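You operate a simulated robot arm through the tools that you are given. There is no shell and no other tool. Be economical: measure what you need, move in short steps, check, and stop when the job is done.

You run a simulated robot arm. Do the job below in one go: nothing can be reset, and whatever is moved stays where it is left.

JOB
Dry the cream block on the warmer at Warm, under the clear lid.
Fine: till its felt goes dull; dial back to Off; open the clear lid once the lamp is out.
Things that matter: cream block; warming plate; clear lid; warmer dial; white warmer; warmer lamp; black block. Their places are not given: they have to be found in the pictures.

Only the result counts: the job must be done as asked and must still hold three seconds after the hand-in. Knocking over, shifting, dropping, spilling or breaking anything else fails it. A push-on lid holds only when it is set on centred and level and pressed home; a screw cap is set on level and turned clockwise until tight.

ROBOT AND FRAMES
A 6-joint arm with a two-finger parallel gripper, fixed in place. Base frame: the origin is at the foot of the arm, x ahead of it, y to its left, z up; the work surface is at about z = 865. Units: mm, rad, N and s.
With the tool pointing down near the work surface it reaches from about 260 to 680 mm from the base axis. Its first joint turns from -1.152 to 1.152 rad. Payload 2.9 kg.
The tool frame sits at the grasp point between the pads (the TCP): z along the fingers, y along the line on which they close. The tips reach 30 mm beyond it. Largest opening 110 mm; finger width 20, thickness 10; the body of the gripper, 48 by 112 mm, starts 55 mm behind the TCP.
Orientation is that of the tool frame in the base frame, as a unit quaternion [x, y, z, w]. With the fingers straight down and closing along the base's y, the tool's x points along the base's -x, its y along +y and its z along -z.

CONTROLS
- The arm moves only by the tool send_rows. Its argument "targets" is a list that holds one entry, the list of rows, each a list of 7 numbers: the opening, from 0 (shut) to 1 (fully open), then the shift along the base's x, y, z in units of 100 mm (1.0 is 100 mm), then the turn, a rotation vector about the base's x, y, z in units of 90 degrees (1.0 is 90 degrees). In form: [[[hand, dx, dy, dz, rx, ry, rz], ...]]. A call has 1 to 12 rows; each row is the pose to reach, as a shift and turn from the pose commanded when the call began. A call with a number of a shift or a turn outside -1 to 1 is refused whole. Each row takes 0.2 s and may step no farther than 50 mm and 0.15 rad from the row before; otherwise, or with a gripper value out of range, the whole call is refused. A pose out of reach is approached as far as the arm can. The call stops where the force on the tool passes 70 N (or 10 N more than at its start, if that is more) or the arm is blocked; 0.2 s more then pass. The fingers move at their own pace (about 108 mm/s each) and stop on an object; they squeeze with about 35 N. The grip force told is the motor's: it shows also when the fingers shut on nothing. Time passes only in rows, and 0.2 s behind the last, so rows that repeat a pose let the fingers close. It gives the time, the measured TCP pose, the force on the tool (base axes), the opening and the grip force at its end, in the units of the frame above (readings bear some noise), and new pictures: "show" is both (left out), scene, wrist or none.
- Cameras (640 x 400 px; columns grow to the right, rows downward): "scene" is fixed at [78.7, 427.1, 1390.4]; the picture's right is [-0.79, -0.62, 0.00], its down [-0.30, 0.38, -0.87] and it looks along [0.54, -0.69, -0.49] (base axes); focal length 293 px, centre (320, 200). "wrist" rides on the gripper at [-36, 0, -57] in the tool frame; the picture's right is [0.00, -1.00, 0.00], its down [0.97, 0.00, -0.24] and it looks along [0.24, 0.00, 0.97] (tool axes); focal length 218 px, centre (320, 200).
- pixel_to_xyz(camera, pixels): there is no depth. For up to 12 entries [column, row, z] of the newest picture of that camera ("zoom" is the newest enlarged one), the place [x, y] in the base frame at which the ray of that pixel passes the height z, good to about 3 mm. The clock stands still meanwhile.
- zoom(camera, box): a new picture of the part [left, top, right, bottom] of that camera's present view, enlarged. The clock stands still meanwhile.
- close_job(): hands the job in; it is judged then, once.

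Go step by step. Measure first, check grasps and placings, and put right what went wrong. The budget is 80 turns and 150 pictures, counting those below and the enlarged ones. Unless the task says otherwise, let go and move clear before handing in, and close with one line.

The tools are called after "Request:" as a command line: name --argument value ..., lists and objects as JSON in quotes. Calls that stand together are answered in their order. send_rows: Moves the arm, as the interface text tells. Its arguments: {"type":"object","properties":{"targets":{"type":"array","items":{"type":"array","items":{"type":"array","items":{"type":"number"}}}},"show":{"type":"string","enum":["both","scene","wrist","none"]}},"required":["targets"]} The other tools are called the same way: pixel_to_xyz (camera, pixels) gives the place at which the rays of pixels pass given heights; zoom (camera, box) takes an enlarged picture of a part of a camera's view; close_job () hands the job in.

At the start:

```text
t: 0.0
position: [371.4, -112.9, 1267.2]
orientation: [0.0, 1.0, -0.001, 0.0]
contact_force: [0.6, 0.0, -0.8]
gripper_width: 109.8
gripper_force: 0.1
```

scene: 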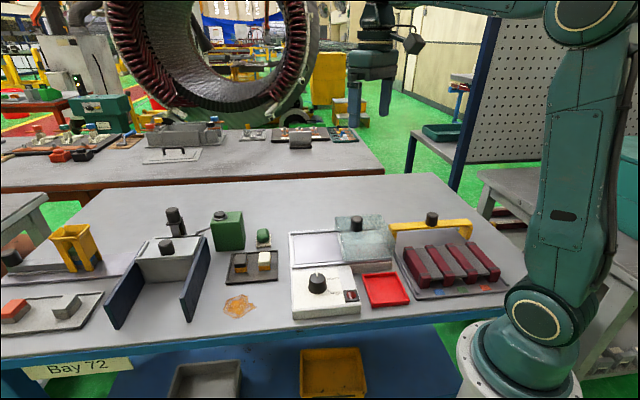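
wrist: 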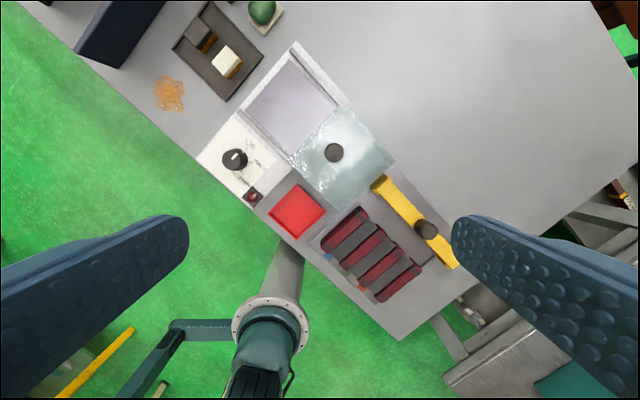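

The warmer is near scene px (330,270), with a clear lid around (365,240) and the blocks near (255,262). I'll zoom in on these first.

Request:
zoom --camera "scene" --box '[210, 200, 420, 330]'

Request:
zoom --camera "wrist" --box '[160, 0, 420, 220]'

Request:
pixel_to_xyz --camera "wrist" --pixels '[[227, 60, 890], [203, 38, 890], [290, 95, 900], [334, 152, 930], [235, 160, 930], [252, 196, 910], [298, 212, 870], [295, 45, 900], [390, 160, 900], [300, 165, 900], [198, 155, 900]]'

```text
3.05 times, centred on (315, 265) of scene
```

zoom: 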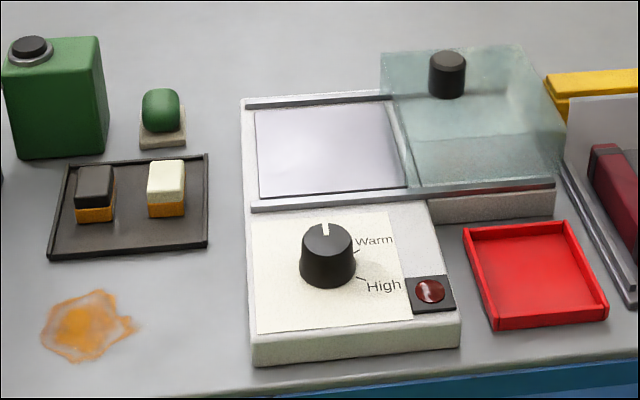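

```text
1.82 times, centred on (290, 110) of wrist
```

zoom: 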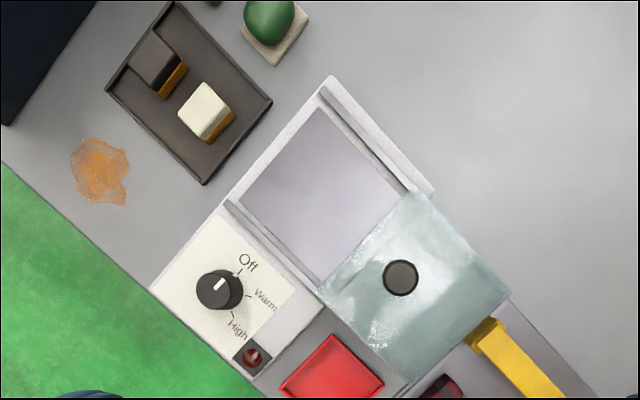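

```text
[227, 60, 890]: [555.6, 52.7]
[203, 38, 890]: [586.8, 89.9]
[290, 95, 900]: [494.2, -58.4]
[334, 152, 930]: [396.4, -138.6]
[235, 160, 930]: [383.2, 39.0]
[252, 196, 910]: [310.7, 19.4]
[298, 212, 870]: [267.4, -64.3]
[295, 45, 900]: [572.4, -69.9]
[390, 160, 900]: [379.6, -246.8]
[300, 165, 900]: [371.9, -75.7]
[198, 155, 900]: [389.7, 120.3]
```

The lid is a knobbed glass cover on rails, parked beside the plate. I'll measure the features in both views to get their heights.

Request:
pixel_to_xyz --camera "scene" --pixels '[[264.5, 255, 890], [264.5, 255, 900], [241, 259, 890], [241, 259, 900], [317, 277, 930], [317, 277, 940], [356.5, 218, 950], [356.5, 218, 970], [293.5, 264, 890], [343, 261, 890], [294, 236, 890], [338, 234, 890]]'

Request:
pixel_to_xyz --camera "wrist" --pixels '[[243, 53, 900], [243, 53, 890], [226, 57, 890], [226, 57, 900], [249, 159, 930], [249, 159, 940], [380, 152, 950], [323, 152, 950], [252, 83, 890], [293, 56, 890], [323, 96, 890], [287, 121, 890]]'

Request:
zoom --camera "scene" --box '[280, 205, 400, 280]'

```text
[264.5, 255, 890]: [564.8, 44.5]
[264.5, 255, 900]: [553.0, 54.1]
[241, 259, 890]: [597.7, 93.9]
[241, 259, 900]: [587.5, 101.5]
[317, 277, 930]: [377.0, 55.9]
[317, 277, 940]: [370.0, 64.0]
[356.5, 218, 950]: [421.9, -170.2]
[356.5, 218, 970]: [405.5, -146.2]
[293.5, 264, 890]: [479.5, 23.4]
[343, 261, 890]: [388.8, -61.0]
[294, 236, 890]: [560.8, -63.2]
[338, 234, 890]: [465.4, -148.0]
```

```text
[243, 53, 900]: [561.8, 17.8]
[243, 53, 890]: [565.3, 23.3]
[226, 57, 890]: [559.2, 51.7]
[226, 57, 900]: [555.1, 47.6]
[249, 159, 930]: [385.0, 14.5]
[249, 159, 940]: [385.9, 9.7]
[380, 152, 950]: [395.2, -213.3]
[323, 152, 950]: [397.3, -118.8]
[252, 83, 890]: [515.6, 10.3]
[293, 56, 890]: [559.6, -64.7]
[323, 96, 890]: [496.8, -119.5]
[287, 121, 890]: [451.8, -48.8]
```

```text
5.33 times, centred on (340, 242) of scene
```

zoom: 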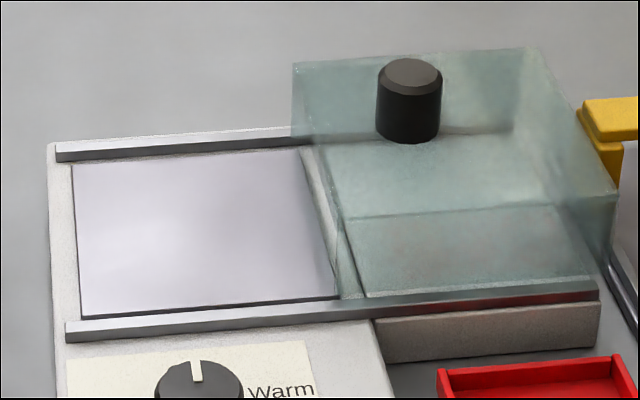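

The block top is at about z 898, near (555,52). I'll move over the work for a closer look.

Request:
send_rows --targets '[[[1, 0.25, 0.25, -0.25, 0, 0, 0], [1, 0.5, 0.5, -0.5, 0, 0, 0], [1, 0.75, 0.75, -0.75, 0, 0, 0], [1, 1, 1, -1, 0, 0, 0], [1, 1, 1, -1, 0, 0, 0]]]' --show "wrist"

```text
t: 1.2
position: [471.1, -11.4, 1166.5]
orientation: [0.0, 1.0, 0.0, 0.0]
contact_force: [-0.6, 1.0, 0.0]
gripper_width: 110.1
gripper_force: 0.0
```

wrist: 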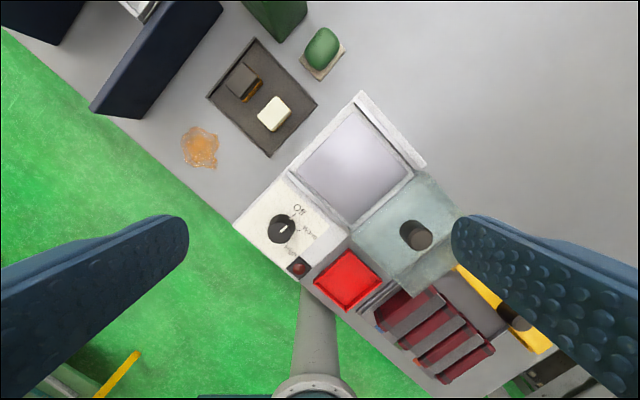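

Request:
zoom --camera "wrist" --box '[200, 30, 360, 130]'

Request:
zoom --camera "wrist" --box '[230, 160, 480, 310]'

```text
4.00 times, centred on (280, 80) of wrist
```

zoom: 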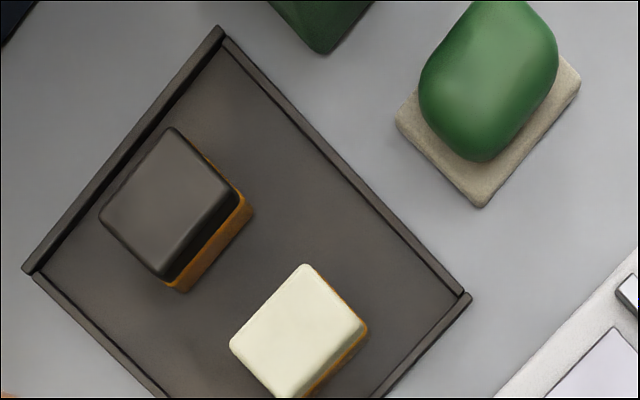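

```text
2.56 times, centred on (355, 235) of wrist
```

zoom: 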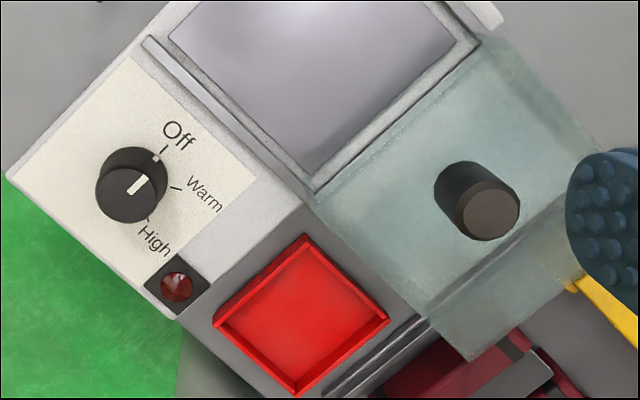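

Request:
pixel_to_xyz --camera "wrist" --pixels '[[275.5, 96.5, 898], [291.5, 112, 898], [274.5, 130, 898], [257.5, 116, 898], [242, 62, 898], [258, 79, 898], [361, 107, 895], [414, 173, 895], [350, 223, 895], [299, 171, 895], [418, 238, 960], [283, 229, 935]]'

Request:
pixel_to_xyz --camera "scene" --pixels '[[358, 218, 955], [358, 218, 960], [358, 218, 965], [317, 275, 930], [317, 275, 935], [317, 275, 940], [400, 241, 930], [334.5, 217, 930]]'

```text
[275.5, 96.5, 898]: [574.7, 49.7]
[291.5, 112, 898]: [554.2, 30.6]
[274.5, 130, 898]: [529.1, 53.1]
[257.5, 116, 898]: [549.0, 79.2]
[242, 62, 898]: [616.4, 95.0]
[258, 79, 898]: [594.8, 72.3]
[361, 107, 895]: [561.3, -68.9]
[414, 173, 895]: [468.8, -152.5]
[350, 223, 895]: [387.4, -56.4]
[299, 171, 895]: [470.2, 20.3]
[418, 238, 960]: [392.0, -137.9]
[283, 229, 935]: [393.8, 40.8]
```

```text
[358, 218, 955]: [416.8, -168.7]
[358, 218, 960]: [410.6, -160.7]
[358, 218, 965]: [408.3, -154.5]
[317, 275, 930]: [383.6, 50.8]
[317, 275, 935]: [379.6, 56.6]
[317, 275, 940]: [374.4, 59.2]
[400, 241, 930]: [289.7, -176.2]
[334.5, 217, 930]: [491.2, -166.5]
```

Request:
pixel_to_xyz --camera "zoom" --pixels '[[165, 150, 903], [176, 188, 903], [148, 217, 903], [122, 190, 925], [132, 194, 925], [147, 175, 925], [487, 208, 978], [177, 287, 905], [150, 40, 900], [300, 180, 900], [475, 40, 900], [318, 190, 900]]'

Request:
zoom --camera "scene" --box '[288, 258, 368, 308]'

```text
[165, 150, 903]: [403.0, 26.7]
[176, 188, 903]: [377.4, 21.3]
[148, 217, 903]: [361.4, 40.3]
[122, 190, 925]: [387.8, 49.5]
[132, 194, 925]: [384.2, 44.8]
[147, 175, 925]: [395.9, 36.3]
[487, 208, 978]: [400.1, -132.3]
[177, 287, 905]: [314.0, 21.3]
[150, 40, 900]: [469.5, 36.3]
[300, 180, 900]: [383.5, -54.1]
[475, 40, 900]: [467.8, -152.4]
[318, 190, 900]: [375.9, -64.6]
```

```text
8.00 times, centred on (328, 283) of scene
```

zoom: 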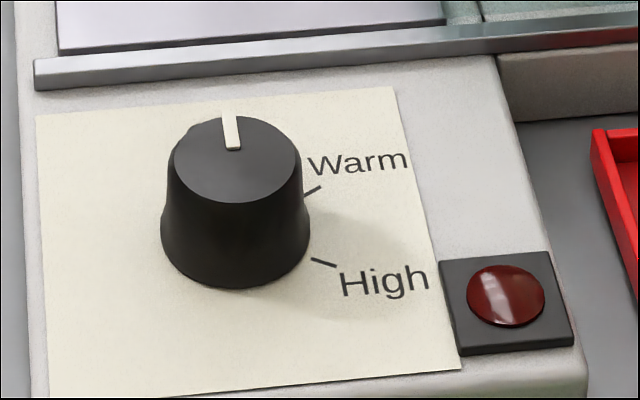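

Dial centre is about (386,47), with Off to Warm being roughly -60° about z. Next I go above the cream block with a 45° turn, the fingers closing across the tray and away from the black block.

Request:
send_rows --targets '[[[0.55, 0.14, 0.11, -0.17, 0, 0, 0.09], [0.55, 0.28, 0.22, -0.34, 0, 0, 0.18], [0.55, 0.42, 0.33, -0.5, 0, 0, 0.27], [0.55, 0.56, 0.45, -0.67, 0, 0, 0.36], [0.55, 0.7, 0.56, -0.84, 0, 0, 0.45], [0.55, 0.82, 0.67, -1, 0, 0, 0.5], [0.55, 0.82, 0.67, -1, 0, 0, 0.5]]]'

```text
t: 2.8
position: [551.7, 55.1, 1067.2]
orientation: [-0.384, 0.923, 0.0, 0.001]
contact_force: [-0.1, 0.4, -0.4]
gripper_width: 60.6
gripper_force: 0.2
```

scene: 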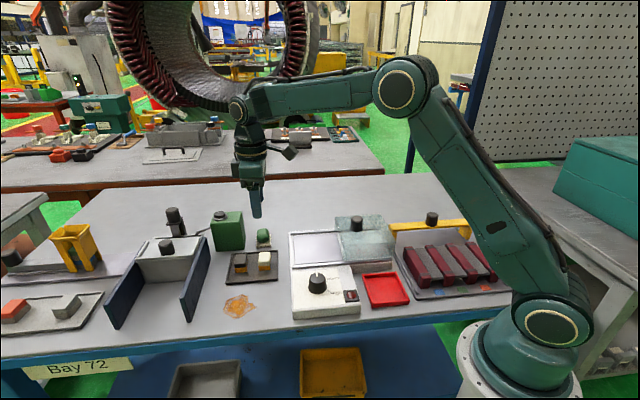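
wrist: 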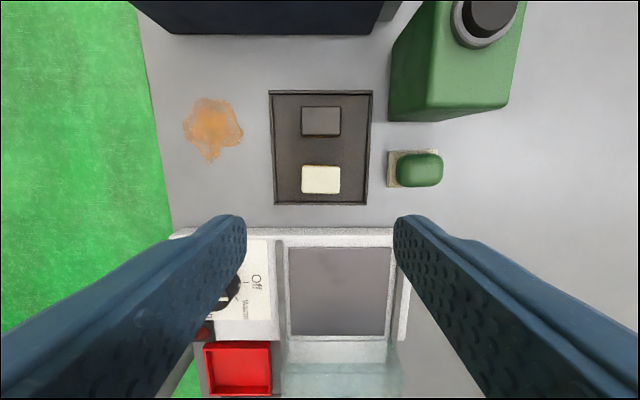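

Request:
pixel_to_xyz --camera "wrist" --pixels '[[302, 166, 898], [340, 166, 898], [340, 193, 898], [302, 193, 898], [321, 122, 898], [288, 248, 897], [391, 248, 897], [391, 335, 897], [291, 335, 897], [275, 240, 900], [280, 340, 900]]'

Request:
zoom --camera "wrist" --box '[260, 80, 390, 220]'

Request:
zoom --camera "scene" --box '[225, 235, 295, 285]'

```text
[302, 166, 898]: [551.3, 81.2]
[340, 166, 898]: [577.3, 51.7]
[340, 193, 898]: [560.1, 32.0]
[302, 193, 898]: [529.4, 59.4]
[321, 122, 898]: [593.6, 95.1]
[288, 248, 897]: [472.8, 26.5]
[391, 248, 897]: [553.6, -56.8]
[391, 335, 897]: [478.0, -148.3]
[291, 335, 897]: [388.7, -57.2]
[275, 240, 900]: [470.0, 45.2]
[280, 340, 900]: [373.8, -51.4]
```

```text
2.86 times, centred on (325, 150) of wrist
```

zoom: 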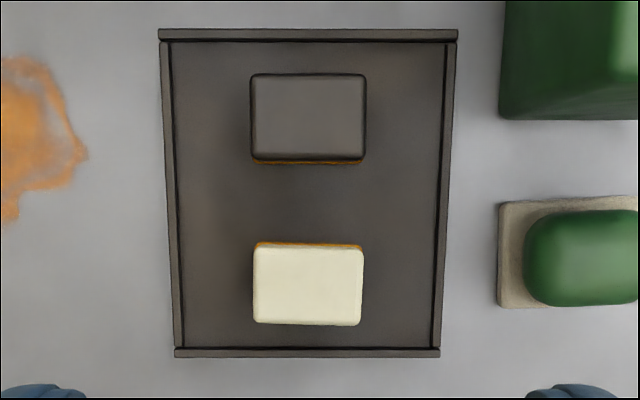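

```text
8.00 times, centred on (260, 260) of scene
```

zoom: 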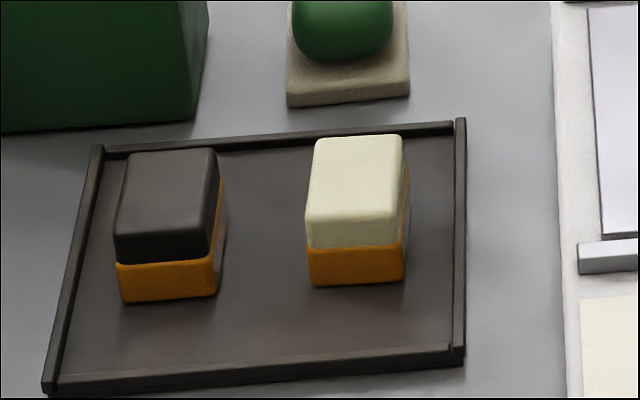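

The cream block's centre is about (554.5,56). I'm descending to it.

Request:
send_rows --targets '[[[0.55, 0.011, 0.019, -0.4, 0, 0, 0], [0.55, 0.011, 0.019, -0.8, 0, 0, 0], [0.55, 0.011, 0.019, -1, 0, 0, 0], [0.55, 0.011, 0.019, -1, 0, 0, 0]]]'

```text
t: 3.8
position: [554.1, 56.6, 966.2]
orientation: [-0.383, 0.924, -0.001, 0.001]
contact_force: [0.3, -0.2, 0.6]
gripper_width: 60.6
gripper_force: 0.1
```

scene: 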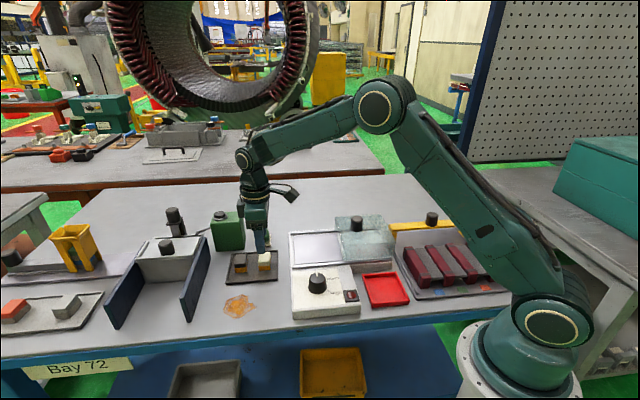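
wrist: 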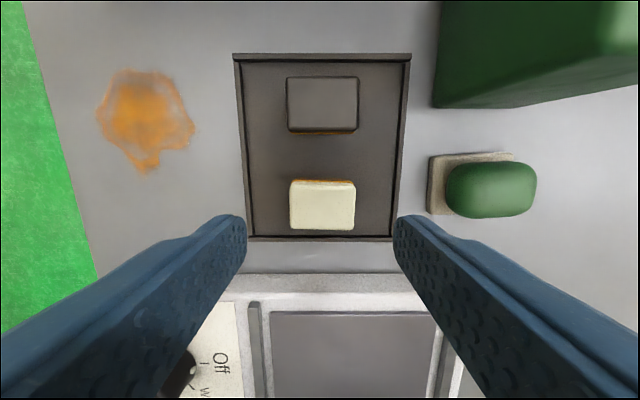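

Request:
pixel_to_xyz --camera "wrist" --pixels '[[322, 205, 898], [290, 205, 898], [355, 205, 898], [322, 181, 898], [322, 229, 898]]'

Request:
send_rows --targets '[[[0.55, 0, 0, -0.3, 0, 0, 0], [0.55, 0, 0, -0.55, 0, 0, 0], [0.55, 0, 0, -0.55, 0, 0, 0]]]'

```text
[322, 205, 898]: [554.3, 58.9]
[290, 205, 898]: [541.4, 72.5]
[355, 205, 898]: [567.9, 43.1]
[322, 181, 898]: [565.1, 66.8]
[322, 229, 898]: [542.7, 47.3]
```

```text
t: 4.6
position: [554.6, 57.1, 913.1]
orientation: [-0.383, 0.924, 0.0, 0.0]
contact_force: [0.1, -0.1, -0.6]
gripper_width: 60.5
gripper_force: 0.1
```

scene: 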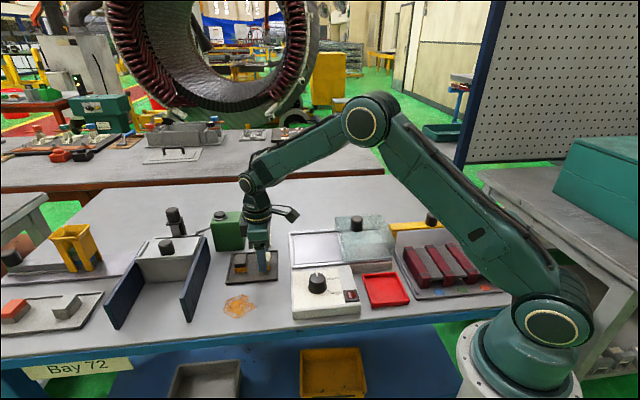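
wrist: 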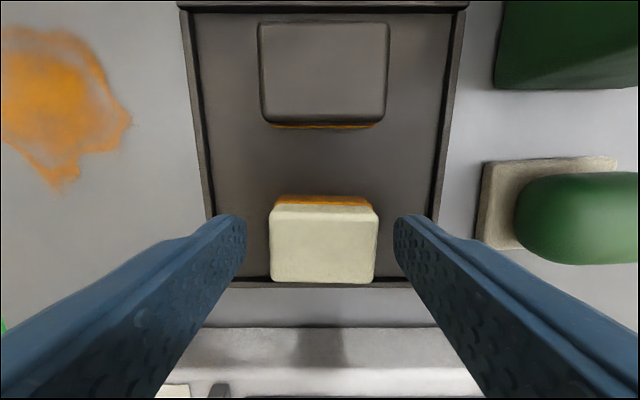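

The fingers straddle the block evenly, so I'll lower 4 mm and close.

Request:
send_rows --targets '[[[0.55, 0, 0, -0.04, 0, 0, 0], [0.3, 0, 0, -0.04, 0, 0, 0], [0.1, 0, 0, -0.04, 0, 0, 0], [0.1, 0, 0, -0.04, 0, 0, 0], [0.1, 0, 0, -0.04, 0, 0, 0]]]' --show "none"

Request:
send_rows --targets '[[[0.1, 0, 0, 0.1, 0, 0, 0], [0.1, 0, 0, 0.5, 0, 0, 0], [0.1, 0, 0, 0.6, 0, 0, 0], [0.1, 0, 0, 0.6, 0, 0, 0]]]'

```text
t: 5.8
position: [554.4, 57.5, 908.2]
orientation: [-0.382, 0.924, 0.0, 0.001]
contact_force: [-0.1, 0.0, 0.1]
gripper_width: 40.9
gripper_force: 34.6
```

```text
t: 6.8
position: [554.0, 56.4, 967.9]
orientation: [-0.383, 0.924, -0.001, 0.0]
contact_force: [-0.4, 0.1, -0.4]
gripper_width: 41.0
gripper_force: 35.5
```

scene: 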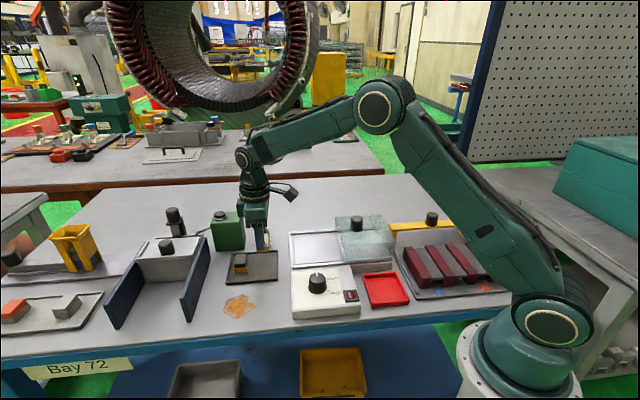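
wrist: 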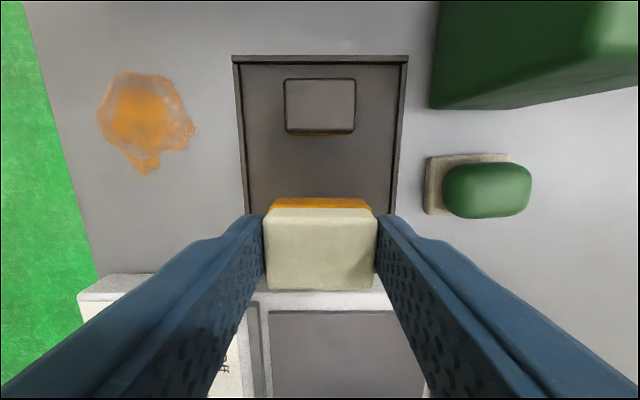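

The block is held (41 mm wide). I'll carry it above the plate.

Request:
send_rows --targets '[[[0.1, -0.2, -0.25, 0.1, 0, 0, 0], [0.1, -0.4, -0.5, 0.1, 0, 0, 0], [0.1, -0.6, -0.75, 0.1, 0, 0, 0], [0.1, -0.75, -1, 0.1, 0, 0, 0], [0.1, -0.75, -1, 0.1, 0, 0, 0]]]'

```text
t: 8.0
position: [478.9, -43.8, 977.4]
orientation: [-0.382, 0.924, 0.0, 0.001]
contact_force: [-0.3, -0.7, -1.0]
gripper_width: 41.1
gripper_force: 34.8
```

scene: 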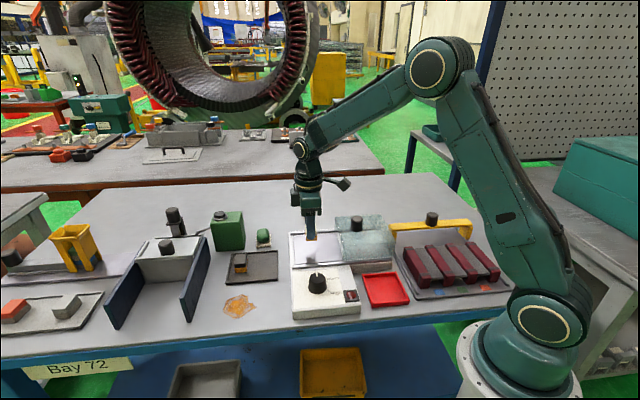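
wrist: 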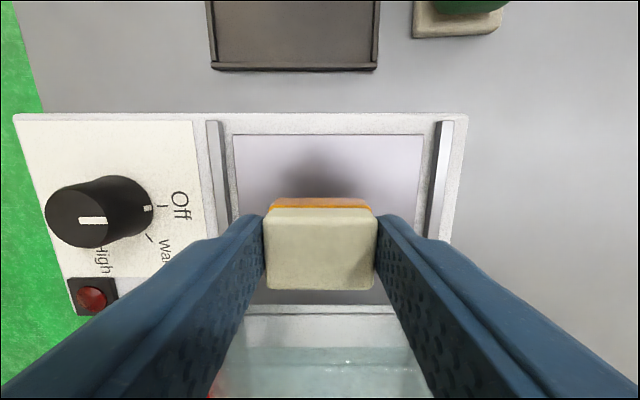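

Request:
pixel_to_xyz --camera "wrist" --pixels '[[232, 134, 897], [424, 134, 897], [398, 305, 897], [244, 305, 897], [438, 122, 903], [213, 122, 903], [444, 122, 903], [430, 305, 903]]'

```text
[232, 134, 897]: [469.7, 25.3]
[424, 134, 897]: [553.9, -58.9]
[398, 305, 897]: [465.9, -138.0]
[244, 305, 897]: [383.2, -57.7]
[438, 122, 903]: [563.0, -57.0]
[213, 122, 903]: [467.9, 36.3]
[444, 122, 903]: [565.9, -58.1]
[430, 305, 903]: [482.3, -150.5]
```

Request:
send_rows --targets '[[[0.1, -0.09, -0.14, 0, 0, 0, 0], [0.1, -0.09, -0.14, -0.2, 0, 0, 0], [0.1, -0.09, -0.14, -0.36, 0, 0, 0], [0.1, -0.09, -0.14, -0.36, 0, 0, 0]]]' --show "none"

Request:
zoom --camera "scene" --box '[280, 205, 400, 280]'

```text
t: 9.0
position: [470.1, -56.6, 942.4]
orientation: [-0.383, 0.924, -0.001, 0.001]
contact_force: [-0.4, 0.6, -0.5]
gripper_width: 41.4
gripper_force: 35.2
```

```text
5.33 times, centred on (340, 242) of scene
```

zoom: 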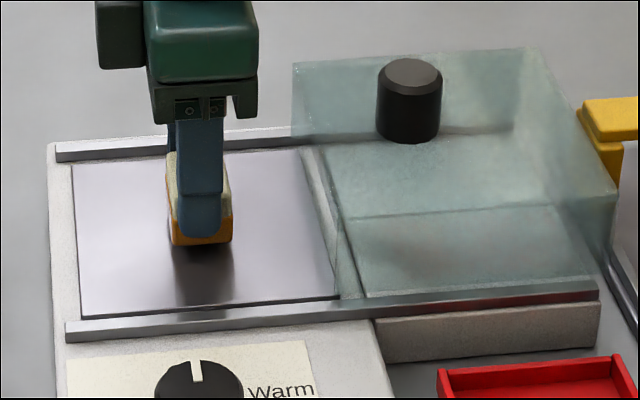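

Request:
send_rows --targets '[[[0.1, 0, 0, -0.03, 0, 0, 0], [0.1, 0, 0, -0.05, 0, 0, 0], [0.1, 0, 0, -0.05, 0, 0, 0]]]' --show "none"

Request:
zoom --camera "scene" --box '[280, 205, 400, 280]'

```text
t: 9.8
position: [471.0, -56.9, 937.1]
orientation: [-0.382, 0.924, 0.0, 0.0]
contact_force: [0.8, 0.3, -0.7]
gripper_width: 41.0
gripper_force: 34.7
```

```text
5.33 times, centred on (340, 242) of scene
```

zoom: 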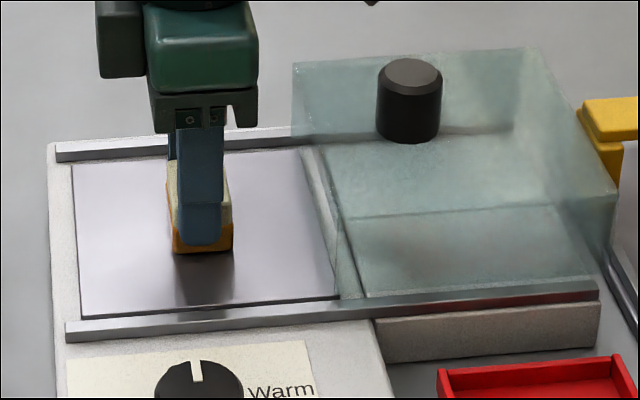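

Request:
send_rows --targets '[[[0.1, 0, 0, -0.02, 0, 0, 0], [0.1, 0, 0, -0.04, 0, 0, 0], [0.1, 0, 0, -0.04, 0, 0, 0]]]' --show "none"

Request:
zoom --camera "scene" --box '[280, 205, 400, 280]'

```text
t: 10.6
position: [471.4, -56.7, 934.2]
orientation: [-0.383, 0.924, -0.001, 0.002]
contact_force: [-6.0, 3.6, 30.4]
gripper_width: 41.1
gripper_force: 35.2
```

```text
5.33 times, centred on (340, 242) of scene
```

zoom: 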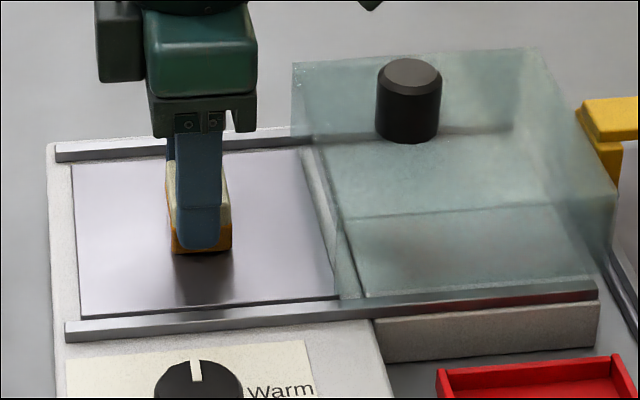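

Contact is felt (30 N) at z≈934, so I'll ease off, release and rise.

Request:
send_rows --targets '[[[0.1, 0, 0, 0.015, 0, 0, 0], [0.6, 0, 0, 0.015, 0, 0, 0], [0.6, 0, 0, 0.015, 0, 0, 0], [0.6, 0, 0, 0.3, 0, 0, 0], [0.6, 0, 0, 0.7, 0, 0, 0], [0.6, 0, 0, 1, 0, 0, 0]]]'

Request:
zoom --camera "scene" --box '[280, 205, 400, 280]'

```text
t: 12.0
position: [470.4, -59.1, 1033.2]
orientation: [-0.383, 0.924, 0.0, 0.0]
contact_force: [0.5, -0.2, -0.2]
gripper_width: 66.1
gripper_force: 0.0
```

scene: 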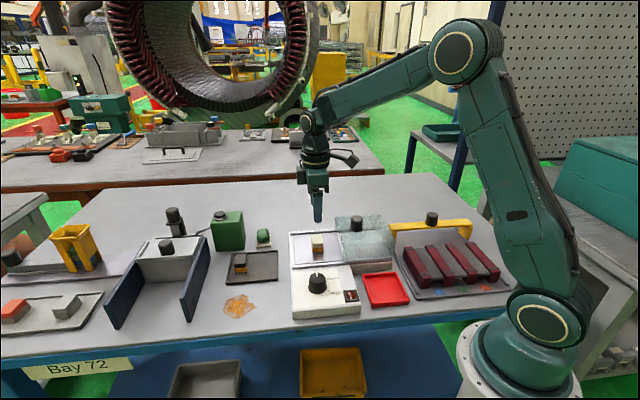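
wrist: 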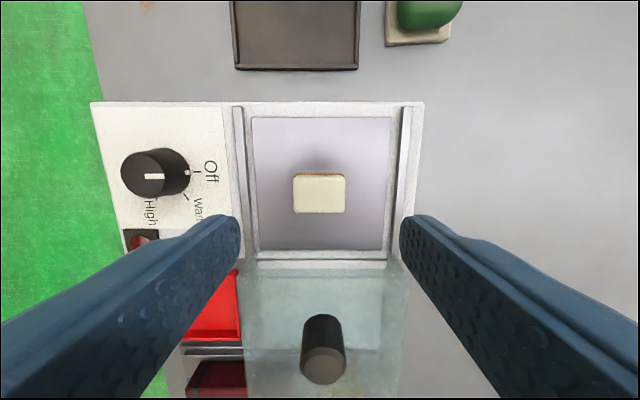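

```text
5.33 times, centred on (340, 242) of scene
```

zoom: 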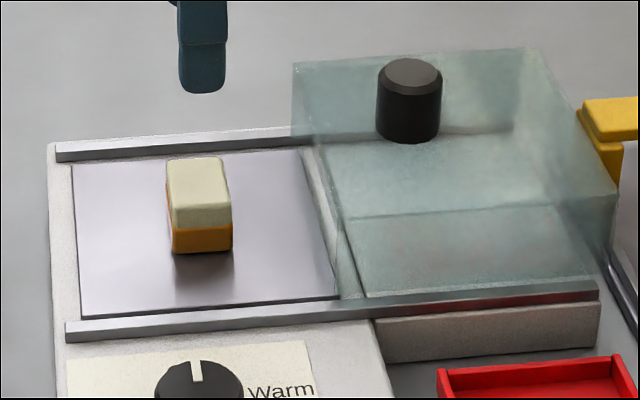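

The block sits well on the plate. Before sliding, I'll look closely at the lid's leading edge and knob.

Request:
zoom --camera "scene" --box '[330, 210, 400, 265]'

Request:
zoom --camera "wrist" --box '[230, 230, 420, 400]'

Request:
pixel_to_xyz --camera "wrist" --pixels '[[323, 364, 978], [323, 364, 970], [295, 193, 925], [345, 193, 925], [293, 213, 925], [244, 262, 900], [388, 262, 900]]'

```text
7.27 times, centred on (365, 238) of scene
```

zoom: 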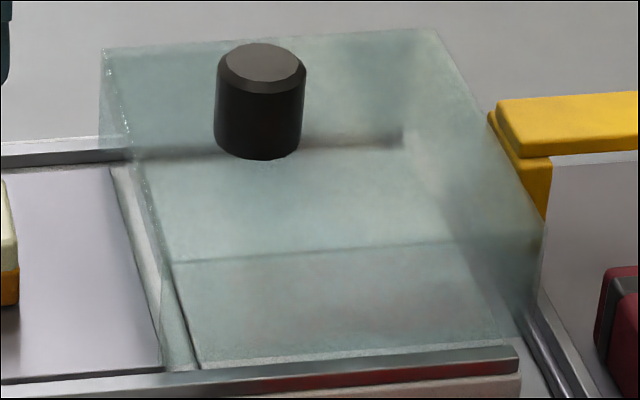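

```text
2.35 times, centred on (325, 315) of wrist
```

zoom: 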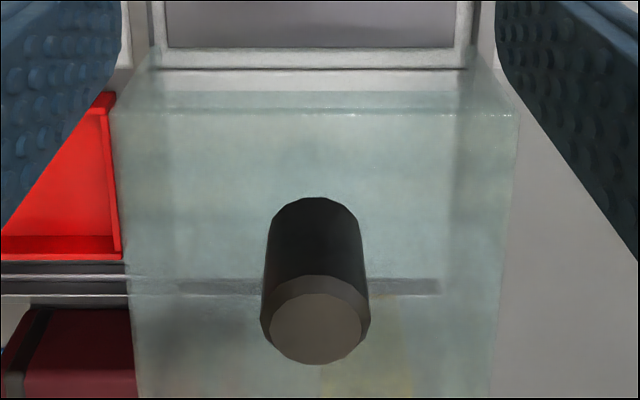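

```text
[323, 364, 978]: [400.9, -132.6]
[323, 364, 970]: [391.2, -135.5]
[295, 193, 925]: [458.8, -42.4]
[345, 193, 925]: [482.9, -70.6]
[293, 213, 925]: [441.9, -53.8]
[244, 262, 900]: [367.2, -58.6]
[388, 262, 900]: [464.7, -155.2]
```

The knob is at about (400,-132), top z≈978. I'll move above it with the same yaw.

Request:
send_rows --targets '[[[0.5, -0.24, -0.25, 0, 0, 0, 0], [0.5, -0.47, -0.5, 0, 0, 0, 0], [0.5, -0.7, -0.74, 0, 0, 0, 0], [0.5, -0.7, -0.74, 0, 0, 0, 0]]]'

```text
t: 13.0
position: [399.9, -133.0, 1032.3]
orientation: [-0.383, 0.924, -0.001, 0.0]
contact_force: [-0.1, 0.1, -0.2]
gripper_width: 54.9
gripper_force: 0.0
```

scene: 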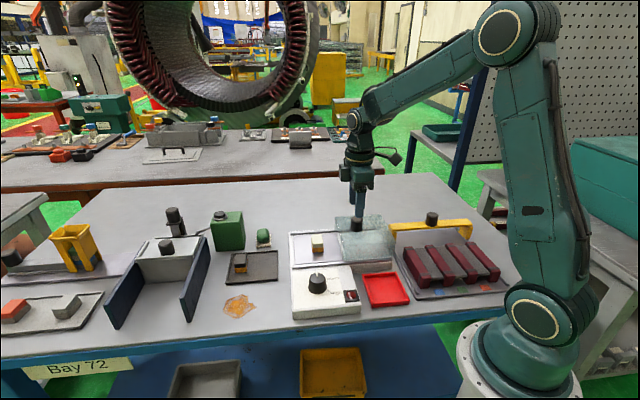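
wrist: 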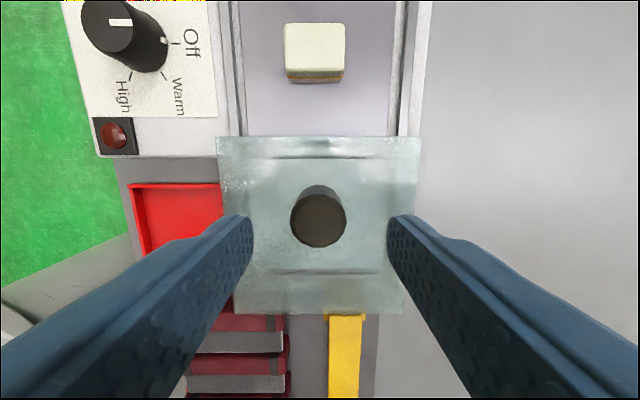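

Request:
pixel_to_xyz --camera "wrist" --pixels '[[319, 219, 978], [319, 190, 948], [217, 138, 948], [420, 137, 948], [404, 314, 948], [232, 314, 948], [314, 52, 925]]'

Request:
zoom --camera "wrist" --box '[210, 120, 430, 260]'

```text
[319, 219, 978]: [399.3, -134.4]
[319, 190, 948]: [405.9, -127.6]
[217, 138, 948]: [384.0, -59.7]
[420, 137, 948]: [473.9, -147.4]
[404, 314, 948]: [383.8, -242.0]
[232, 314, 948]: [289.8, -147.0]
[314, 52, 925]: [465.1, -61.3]
```

```text
2.86 times, centred on (320, 190) of wrist
```

zoom: 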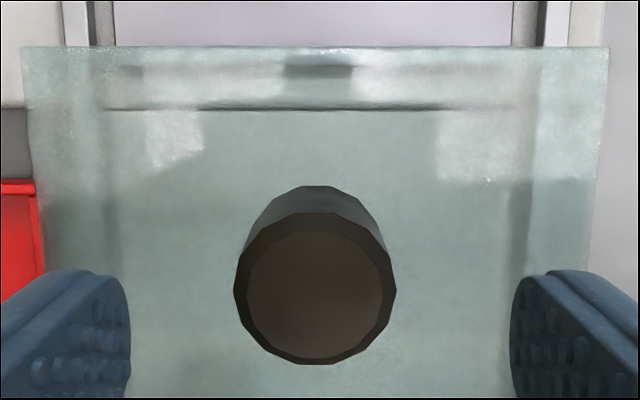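

Request:
send_rows --targets '[[[0.5, -0.005, -0.013, -0.25, 0, 0, 0], [0.5, -0.005, -0.013, -0.45, 0, 0, 0], [0.5, -0.005, -0.013, -0.48, 0, 0, 0], [0.5, -0.005, -0.013, -0.48, 0, 0, 0]]]' --show "none"

Request:
zoom --camera "scene" --box '[330, 180, 400, 240]'

```text
t: 14.0
position: [400.3, -132.5, 985.1]
orientation: [-0.383, 0.924, 0.0, 0.0]
contact_force: [-0.1, 0.4, -0.4]
gripper_width: 55.0
gripper_force: 0.1
```

```text
6.67 times, centred on (365, 210) of scene
```

zoom: 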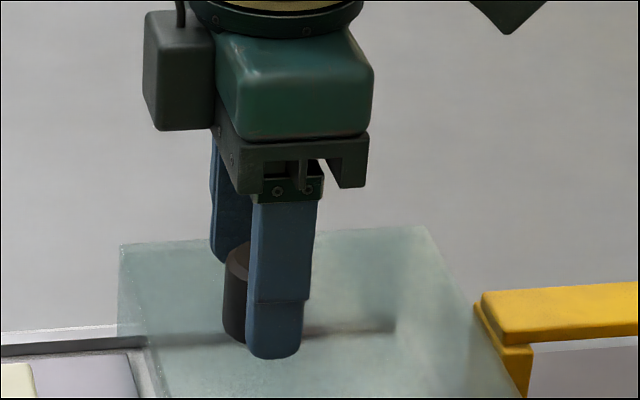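

Request:
send_rows --targets '[[[0.3, 0, 0, 0, 0, 0, 0], [0.1, 0, 0, 0, 0, 0, 0], [0.0, 0, 0, 0, 0, 0, 0], [0.0, 0, 0, 0, 0, 0, 0], [0.0, 0, 0, 0, 0, 0, 0]]]' --show "scene"

```text
t: 15.2
position: [399.3, -132.2, 984.4]
orientation: [-0.383, 0.924, 0.001, 0.0]
contact_force: [-8.2, 8.6, 0.7]
gripper_width: 30.8
gripper_force: 44.8
```

scene: 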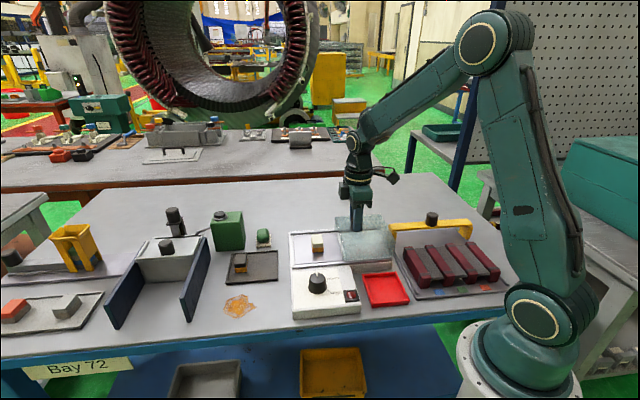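

Gripped (31 mm), with a small sideways force of 12 N, so I shift 1 mm that way and slide 35 mm toward the plate.

Request:
send_rows --targets '[[[0.0, -0.007, 0.007, 0, 0, 0, 0], [0.0, 0.063, 0.077, 0, 0, 0, 0], [0.0, 0.133, 0.147, 0, 0, 0, 0], [0.0, 0.203, 0.217, 0, 0, 0, 0], [0.0, 0.24, 0.254, 0, 0, 0, 0], [0.0, 0.24, 0.254, 0, 0, 0, 0]]]' --show "wrist"

Request:
zoom --camera "scene" --box '[280, 205, 400, 280]'

```text
t: 16.6
position: [424.4, -108.4, 985.1]
orientation: [-0.381, 0.924, -0.001, 0.001]
contact_force: [-1.1, -0.5, -6.9]
gripper_width: 31.1
gripper_force: 44.8
```

wrist: 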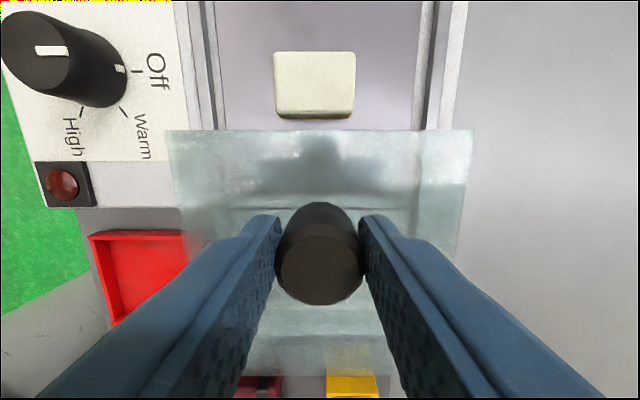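

```text
5.33 times, centred on (340, 242) of scene
```

zoom: 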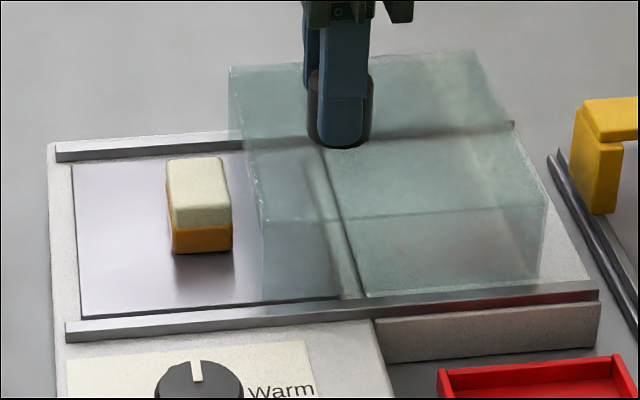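

The lid slides smoothly. I'll do another 25 mm and check whether the block is touched.

Request:
send_rows --targets '[[[0.0, 0.06, 0.06, 0, 0, 0, 0], [0.0, 0.12, 0.12, 0, 0, 0, 0], [0.0, 0.18, 0.18, 0, 0, 0, 0], [0.0, 0.18, 0.18, 0, 0, 0, 0]]]' --show "wrist"

Request:
zoom --camera "scene" --box '[280, 205, 400, 280]'

```text
t: 17.6
position: [442.2, -89.0, 985.6]
orientation: [-0.383, 0.924, -0.001, 0.0]
contact_force: [2.3, -3.9, -10.7]
gripper_width: 30.9
gripper_force: 45.2
```

wrist: 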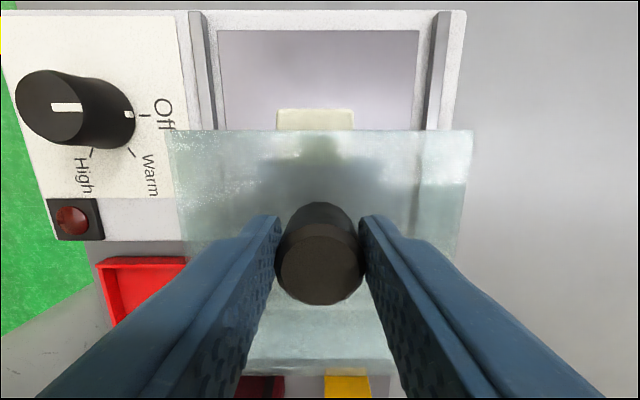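

```text
5.33 times, centred on (340, 242) of scene
```

zoom: 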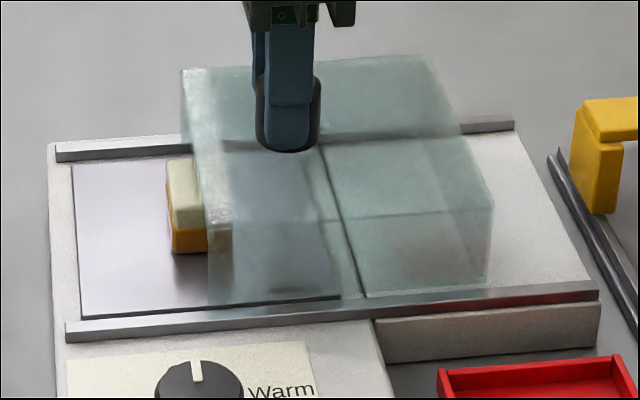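

The block hasn't moved and the lid's front end is open, so I'll go on another ~57 mm.

Request:
send_rows --targets '[[[0.0, 0.07, 0.07, 0, 0, 0, 0], [0.0, 0.14, 0.14, 0, 0, 0, 0], [0.0, 0.21, 0.21, 0, 0, 0, 0], [0.0, 0.28, 0.28, 0, 0, 0, 0], [0.0, 0.35, 0.35, 0, 0, 0, 0], [0.0, 0.4, 0.4, 0, 0, 0, 0], [0.0, 0.4, 0.4, 0, 0, 0, 0]]]' --show "wrist"

Request:
zoom --camera "scene" --box '[280, 205, 400, 280]'

```text
t: 19.2
position: [482.6, -48.9, 985.1]
orientation: [-0.383, 0.924, -0.001, 0.0]
contact_force: [2.7, -3.4, -6.3]
gripper_width: 30.9
gripper_force: 44.7
```

wrist: 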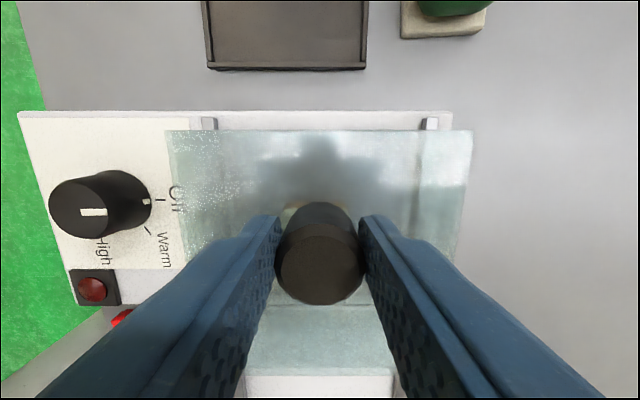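

```text
5.33 times, centred on (340, 242) of scene
```

zoom: 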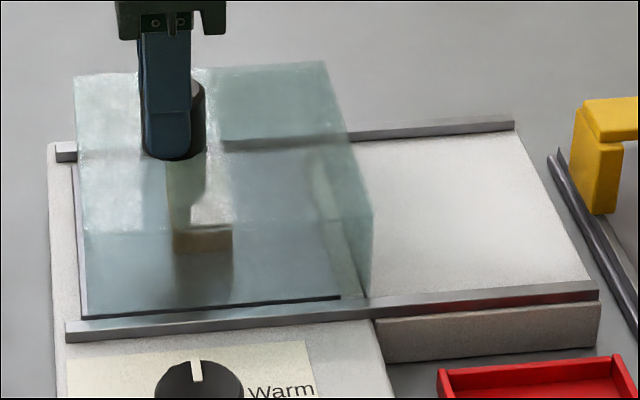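

Request:
send_rows --targets '[[[0.0, 0.03, 0.03, 0, 0, 0, 0], [0.0, 0.065, 0.065, 0, 0, 0, 0], [0.0, 0.065, 0.065, 0, 0, 0, 0]]]' --show "none"

Request:
zoom --camera "scene" --box '[280, 205, 400, 280]'

```text
t: 20.0
position: [487.7, -43.8, 985.3]
orientation: [-0.382, 0.924, 0.0, 0.0]
contact_force: [-2.6, -11.8, -7.1]
gripper_width: 31.2
gripper_force: 45.0
```

```text
5.33 times, centred on (340, 242) of scene
```

zoom: 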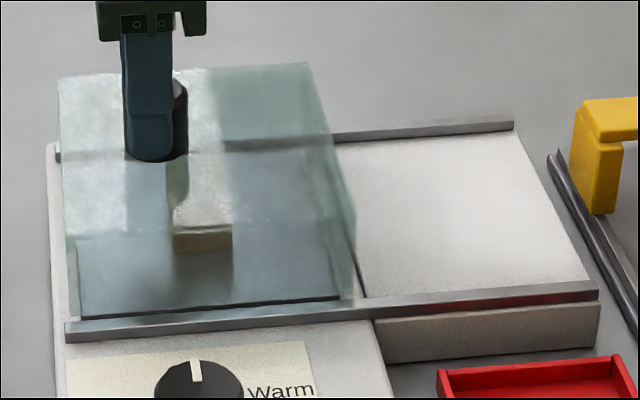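

Resistance of about 10 N shows the lid at its end stop, covering the plate. I'll release and rise.

Request:
send_rows --targets '[[[0.0, -0.01, -0.01, 0, 0, 0, 0], [0.5, -0.01, -0.01, 0, 0, 0, 0], [0.5, -0.01, -0.01, 0, 0, 0, 0], [0.5, -0.01, -0.01, 0.3, 0, 0, 0], [0.5, -0.01, -0.01, 0.7, 0, 0, 0], [0.5, -0.01, -0.01, 0.7, 0, 0, 0]]]'

Request:
zoom --camera "scene" --box '[280, 215, 400, 310]'

```text
t: 21.4
position: [486.0, -44.3, 1055.5]
orientation: [-0.383, 0.924, 0.0, 0.0]
contact_force: [0.1, -0.1, -0.7]
gripper_width: 55.0
gripper_force: 0.0
```

scene: 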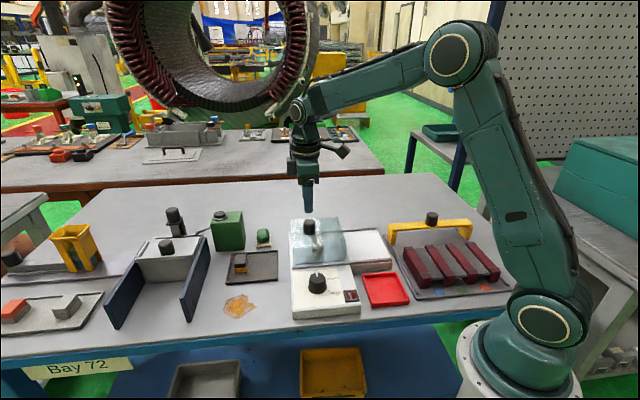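
wrist: 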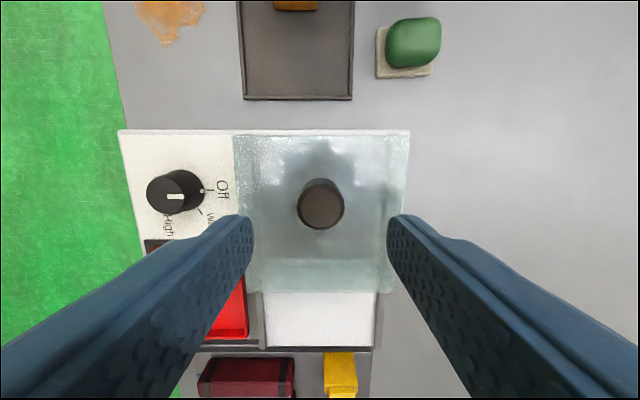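

```text
4.21 times, centred on (340, 262) of scene
```

zoom: 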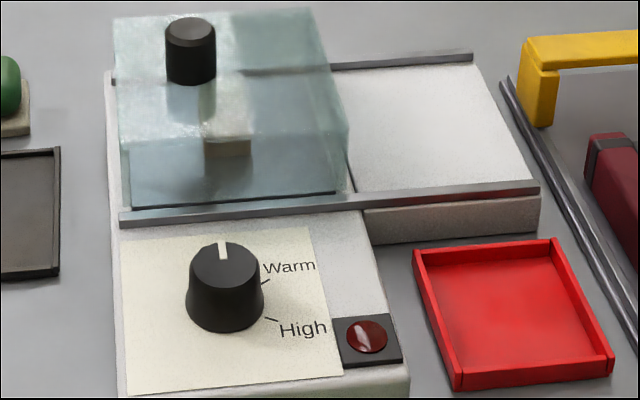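

The lid is closed. Next I go above the dial.

Request:
pixel_to_xyz --camera "wrist" --pixels '[[171, 196, 923], [171, 196, 928], [186, 189, 903], [321, 205, 978]]'

Request:
send_rows --targets '[[[0.5, -0.25, 0.23, 0, 0, 0, 0], [0.5, -0.5, 0.46, 0, 0, 0, 0], [0.5, -0.75, 0.69, 0, 0, 0, 0], [0.5, -1, 0.91, 0, 0, 0, 0], [0.5, -1, 0.91, 0, 0, 0, 0]]]' --show "wrist"

```text
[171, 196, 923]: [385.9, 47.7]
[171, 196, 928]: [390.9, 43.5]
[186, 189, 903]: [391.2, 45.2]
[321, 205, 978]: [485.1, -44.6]
```

```text
t: 22.6
position: [386.8, 47.6, 1055.6]
orientation: [-0.382, 0.924, 0.0, 0.0]
contact_force: [-0.4, -0.4, 0.0]
gripper_width: 55.3
gripper_force: 0.0
```

wrist: 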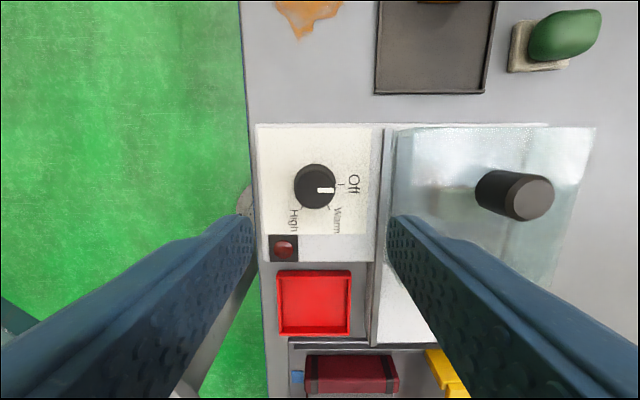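

Request:
zoom --camera "wrist" --box '[270, 140, 380, 230]'

Request:
pixel_to_xyz --camera "wrist" --pixels '[[316, 187, 923], [316, 187, 930], [344, 187, 903], [328, 209, 903]]'

```text
4.44 times, centred on (325, 185) of wrist
```

zoom: 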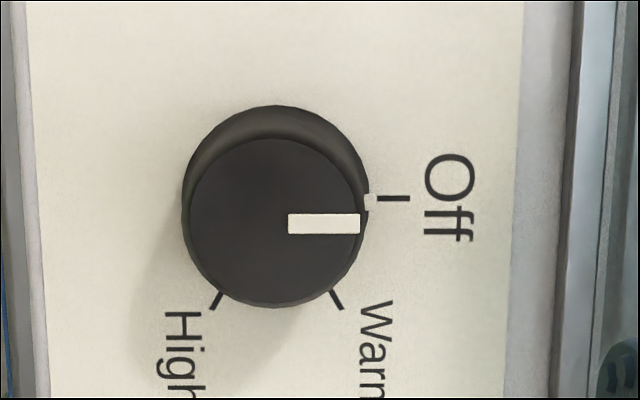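

```text
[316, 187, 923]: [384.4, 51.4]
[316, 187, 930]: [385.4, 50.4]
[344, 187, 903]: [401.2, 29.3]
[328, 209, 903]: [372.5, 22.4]
```

The dial centre refines to about (383,50.5), and the Warm tick is 60° clockwise of Off. I'll centre and descend.

Request:
send_rows --targets '[[[0.5, -0.04, 0.03, 0, 0, 0, 0], [0.5, -0.04, 0.03, -0.4, 0, 0, 0], [0.5, -0.04, 0.03, -0.8, 0, 0, 0], [0.5, -0.04, 0.03, -0.8, 0, 0, 0]]]'

```text
t: 23.6
position: [383.3, 50.7, 974.9]
orientation: [-0.382, 0.924, -0.001, 0.0]
contact_force: [0.6, 0.0, 0.9]
gripper_width: 54.9
gripper_force: 0.0
```

scene: 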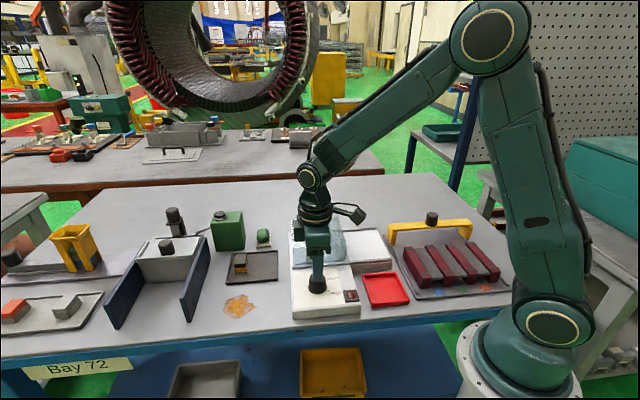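
wrist: 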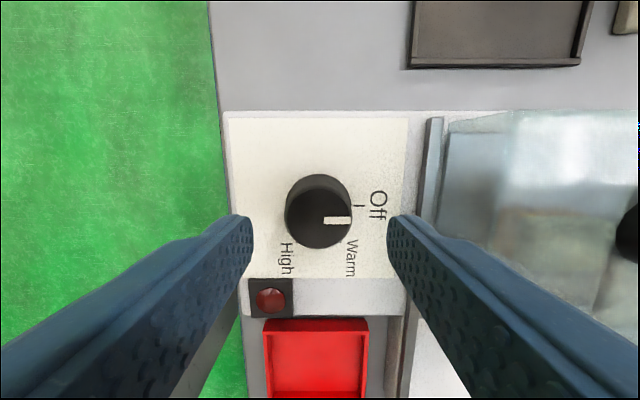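

Request:
pixel_to_xyz --camera "wrist" --pixels '[[319, 219, 923], [319, 219, 928], [320, 205, 903]]'

Request:
send_rows --targets '[[[0.5, 0, 0, -0.2, 0, 0, 0], [0.5, 0, 0, -0.35, 0, 0, 0], [0.5, 0, 0, -0.35, 0, 0, 0]]]'

```text
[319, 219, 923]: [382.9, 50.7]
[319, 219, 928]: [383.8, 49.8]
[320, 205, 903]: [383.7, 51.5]
```

```text
t: 24.4
position: [383.3, 50.6, 940.4]
orientation: [-0.383, 0.924, 0.0, 0.001]
contact_force: [-0.1, 0.3, -0.5]
gripper_width: 55.0
gripper_force: 0.1
```

scene: 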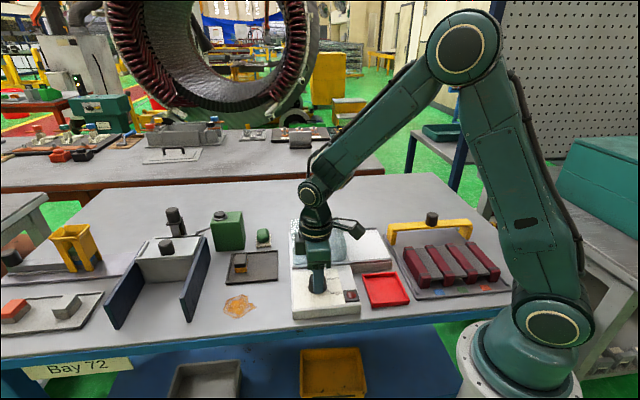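
wrist: 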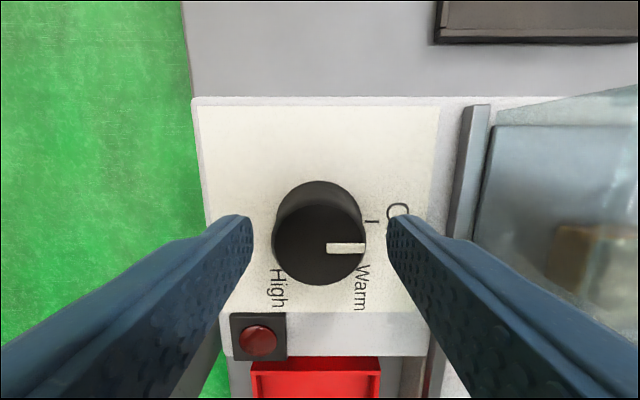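

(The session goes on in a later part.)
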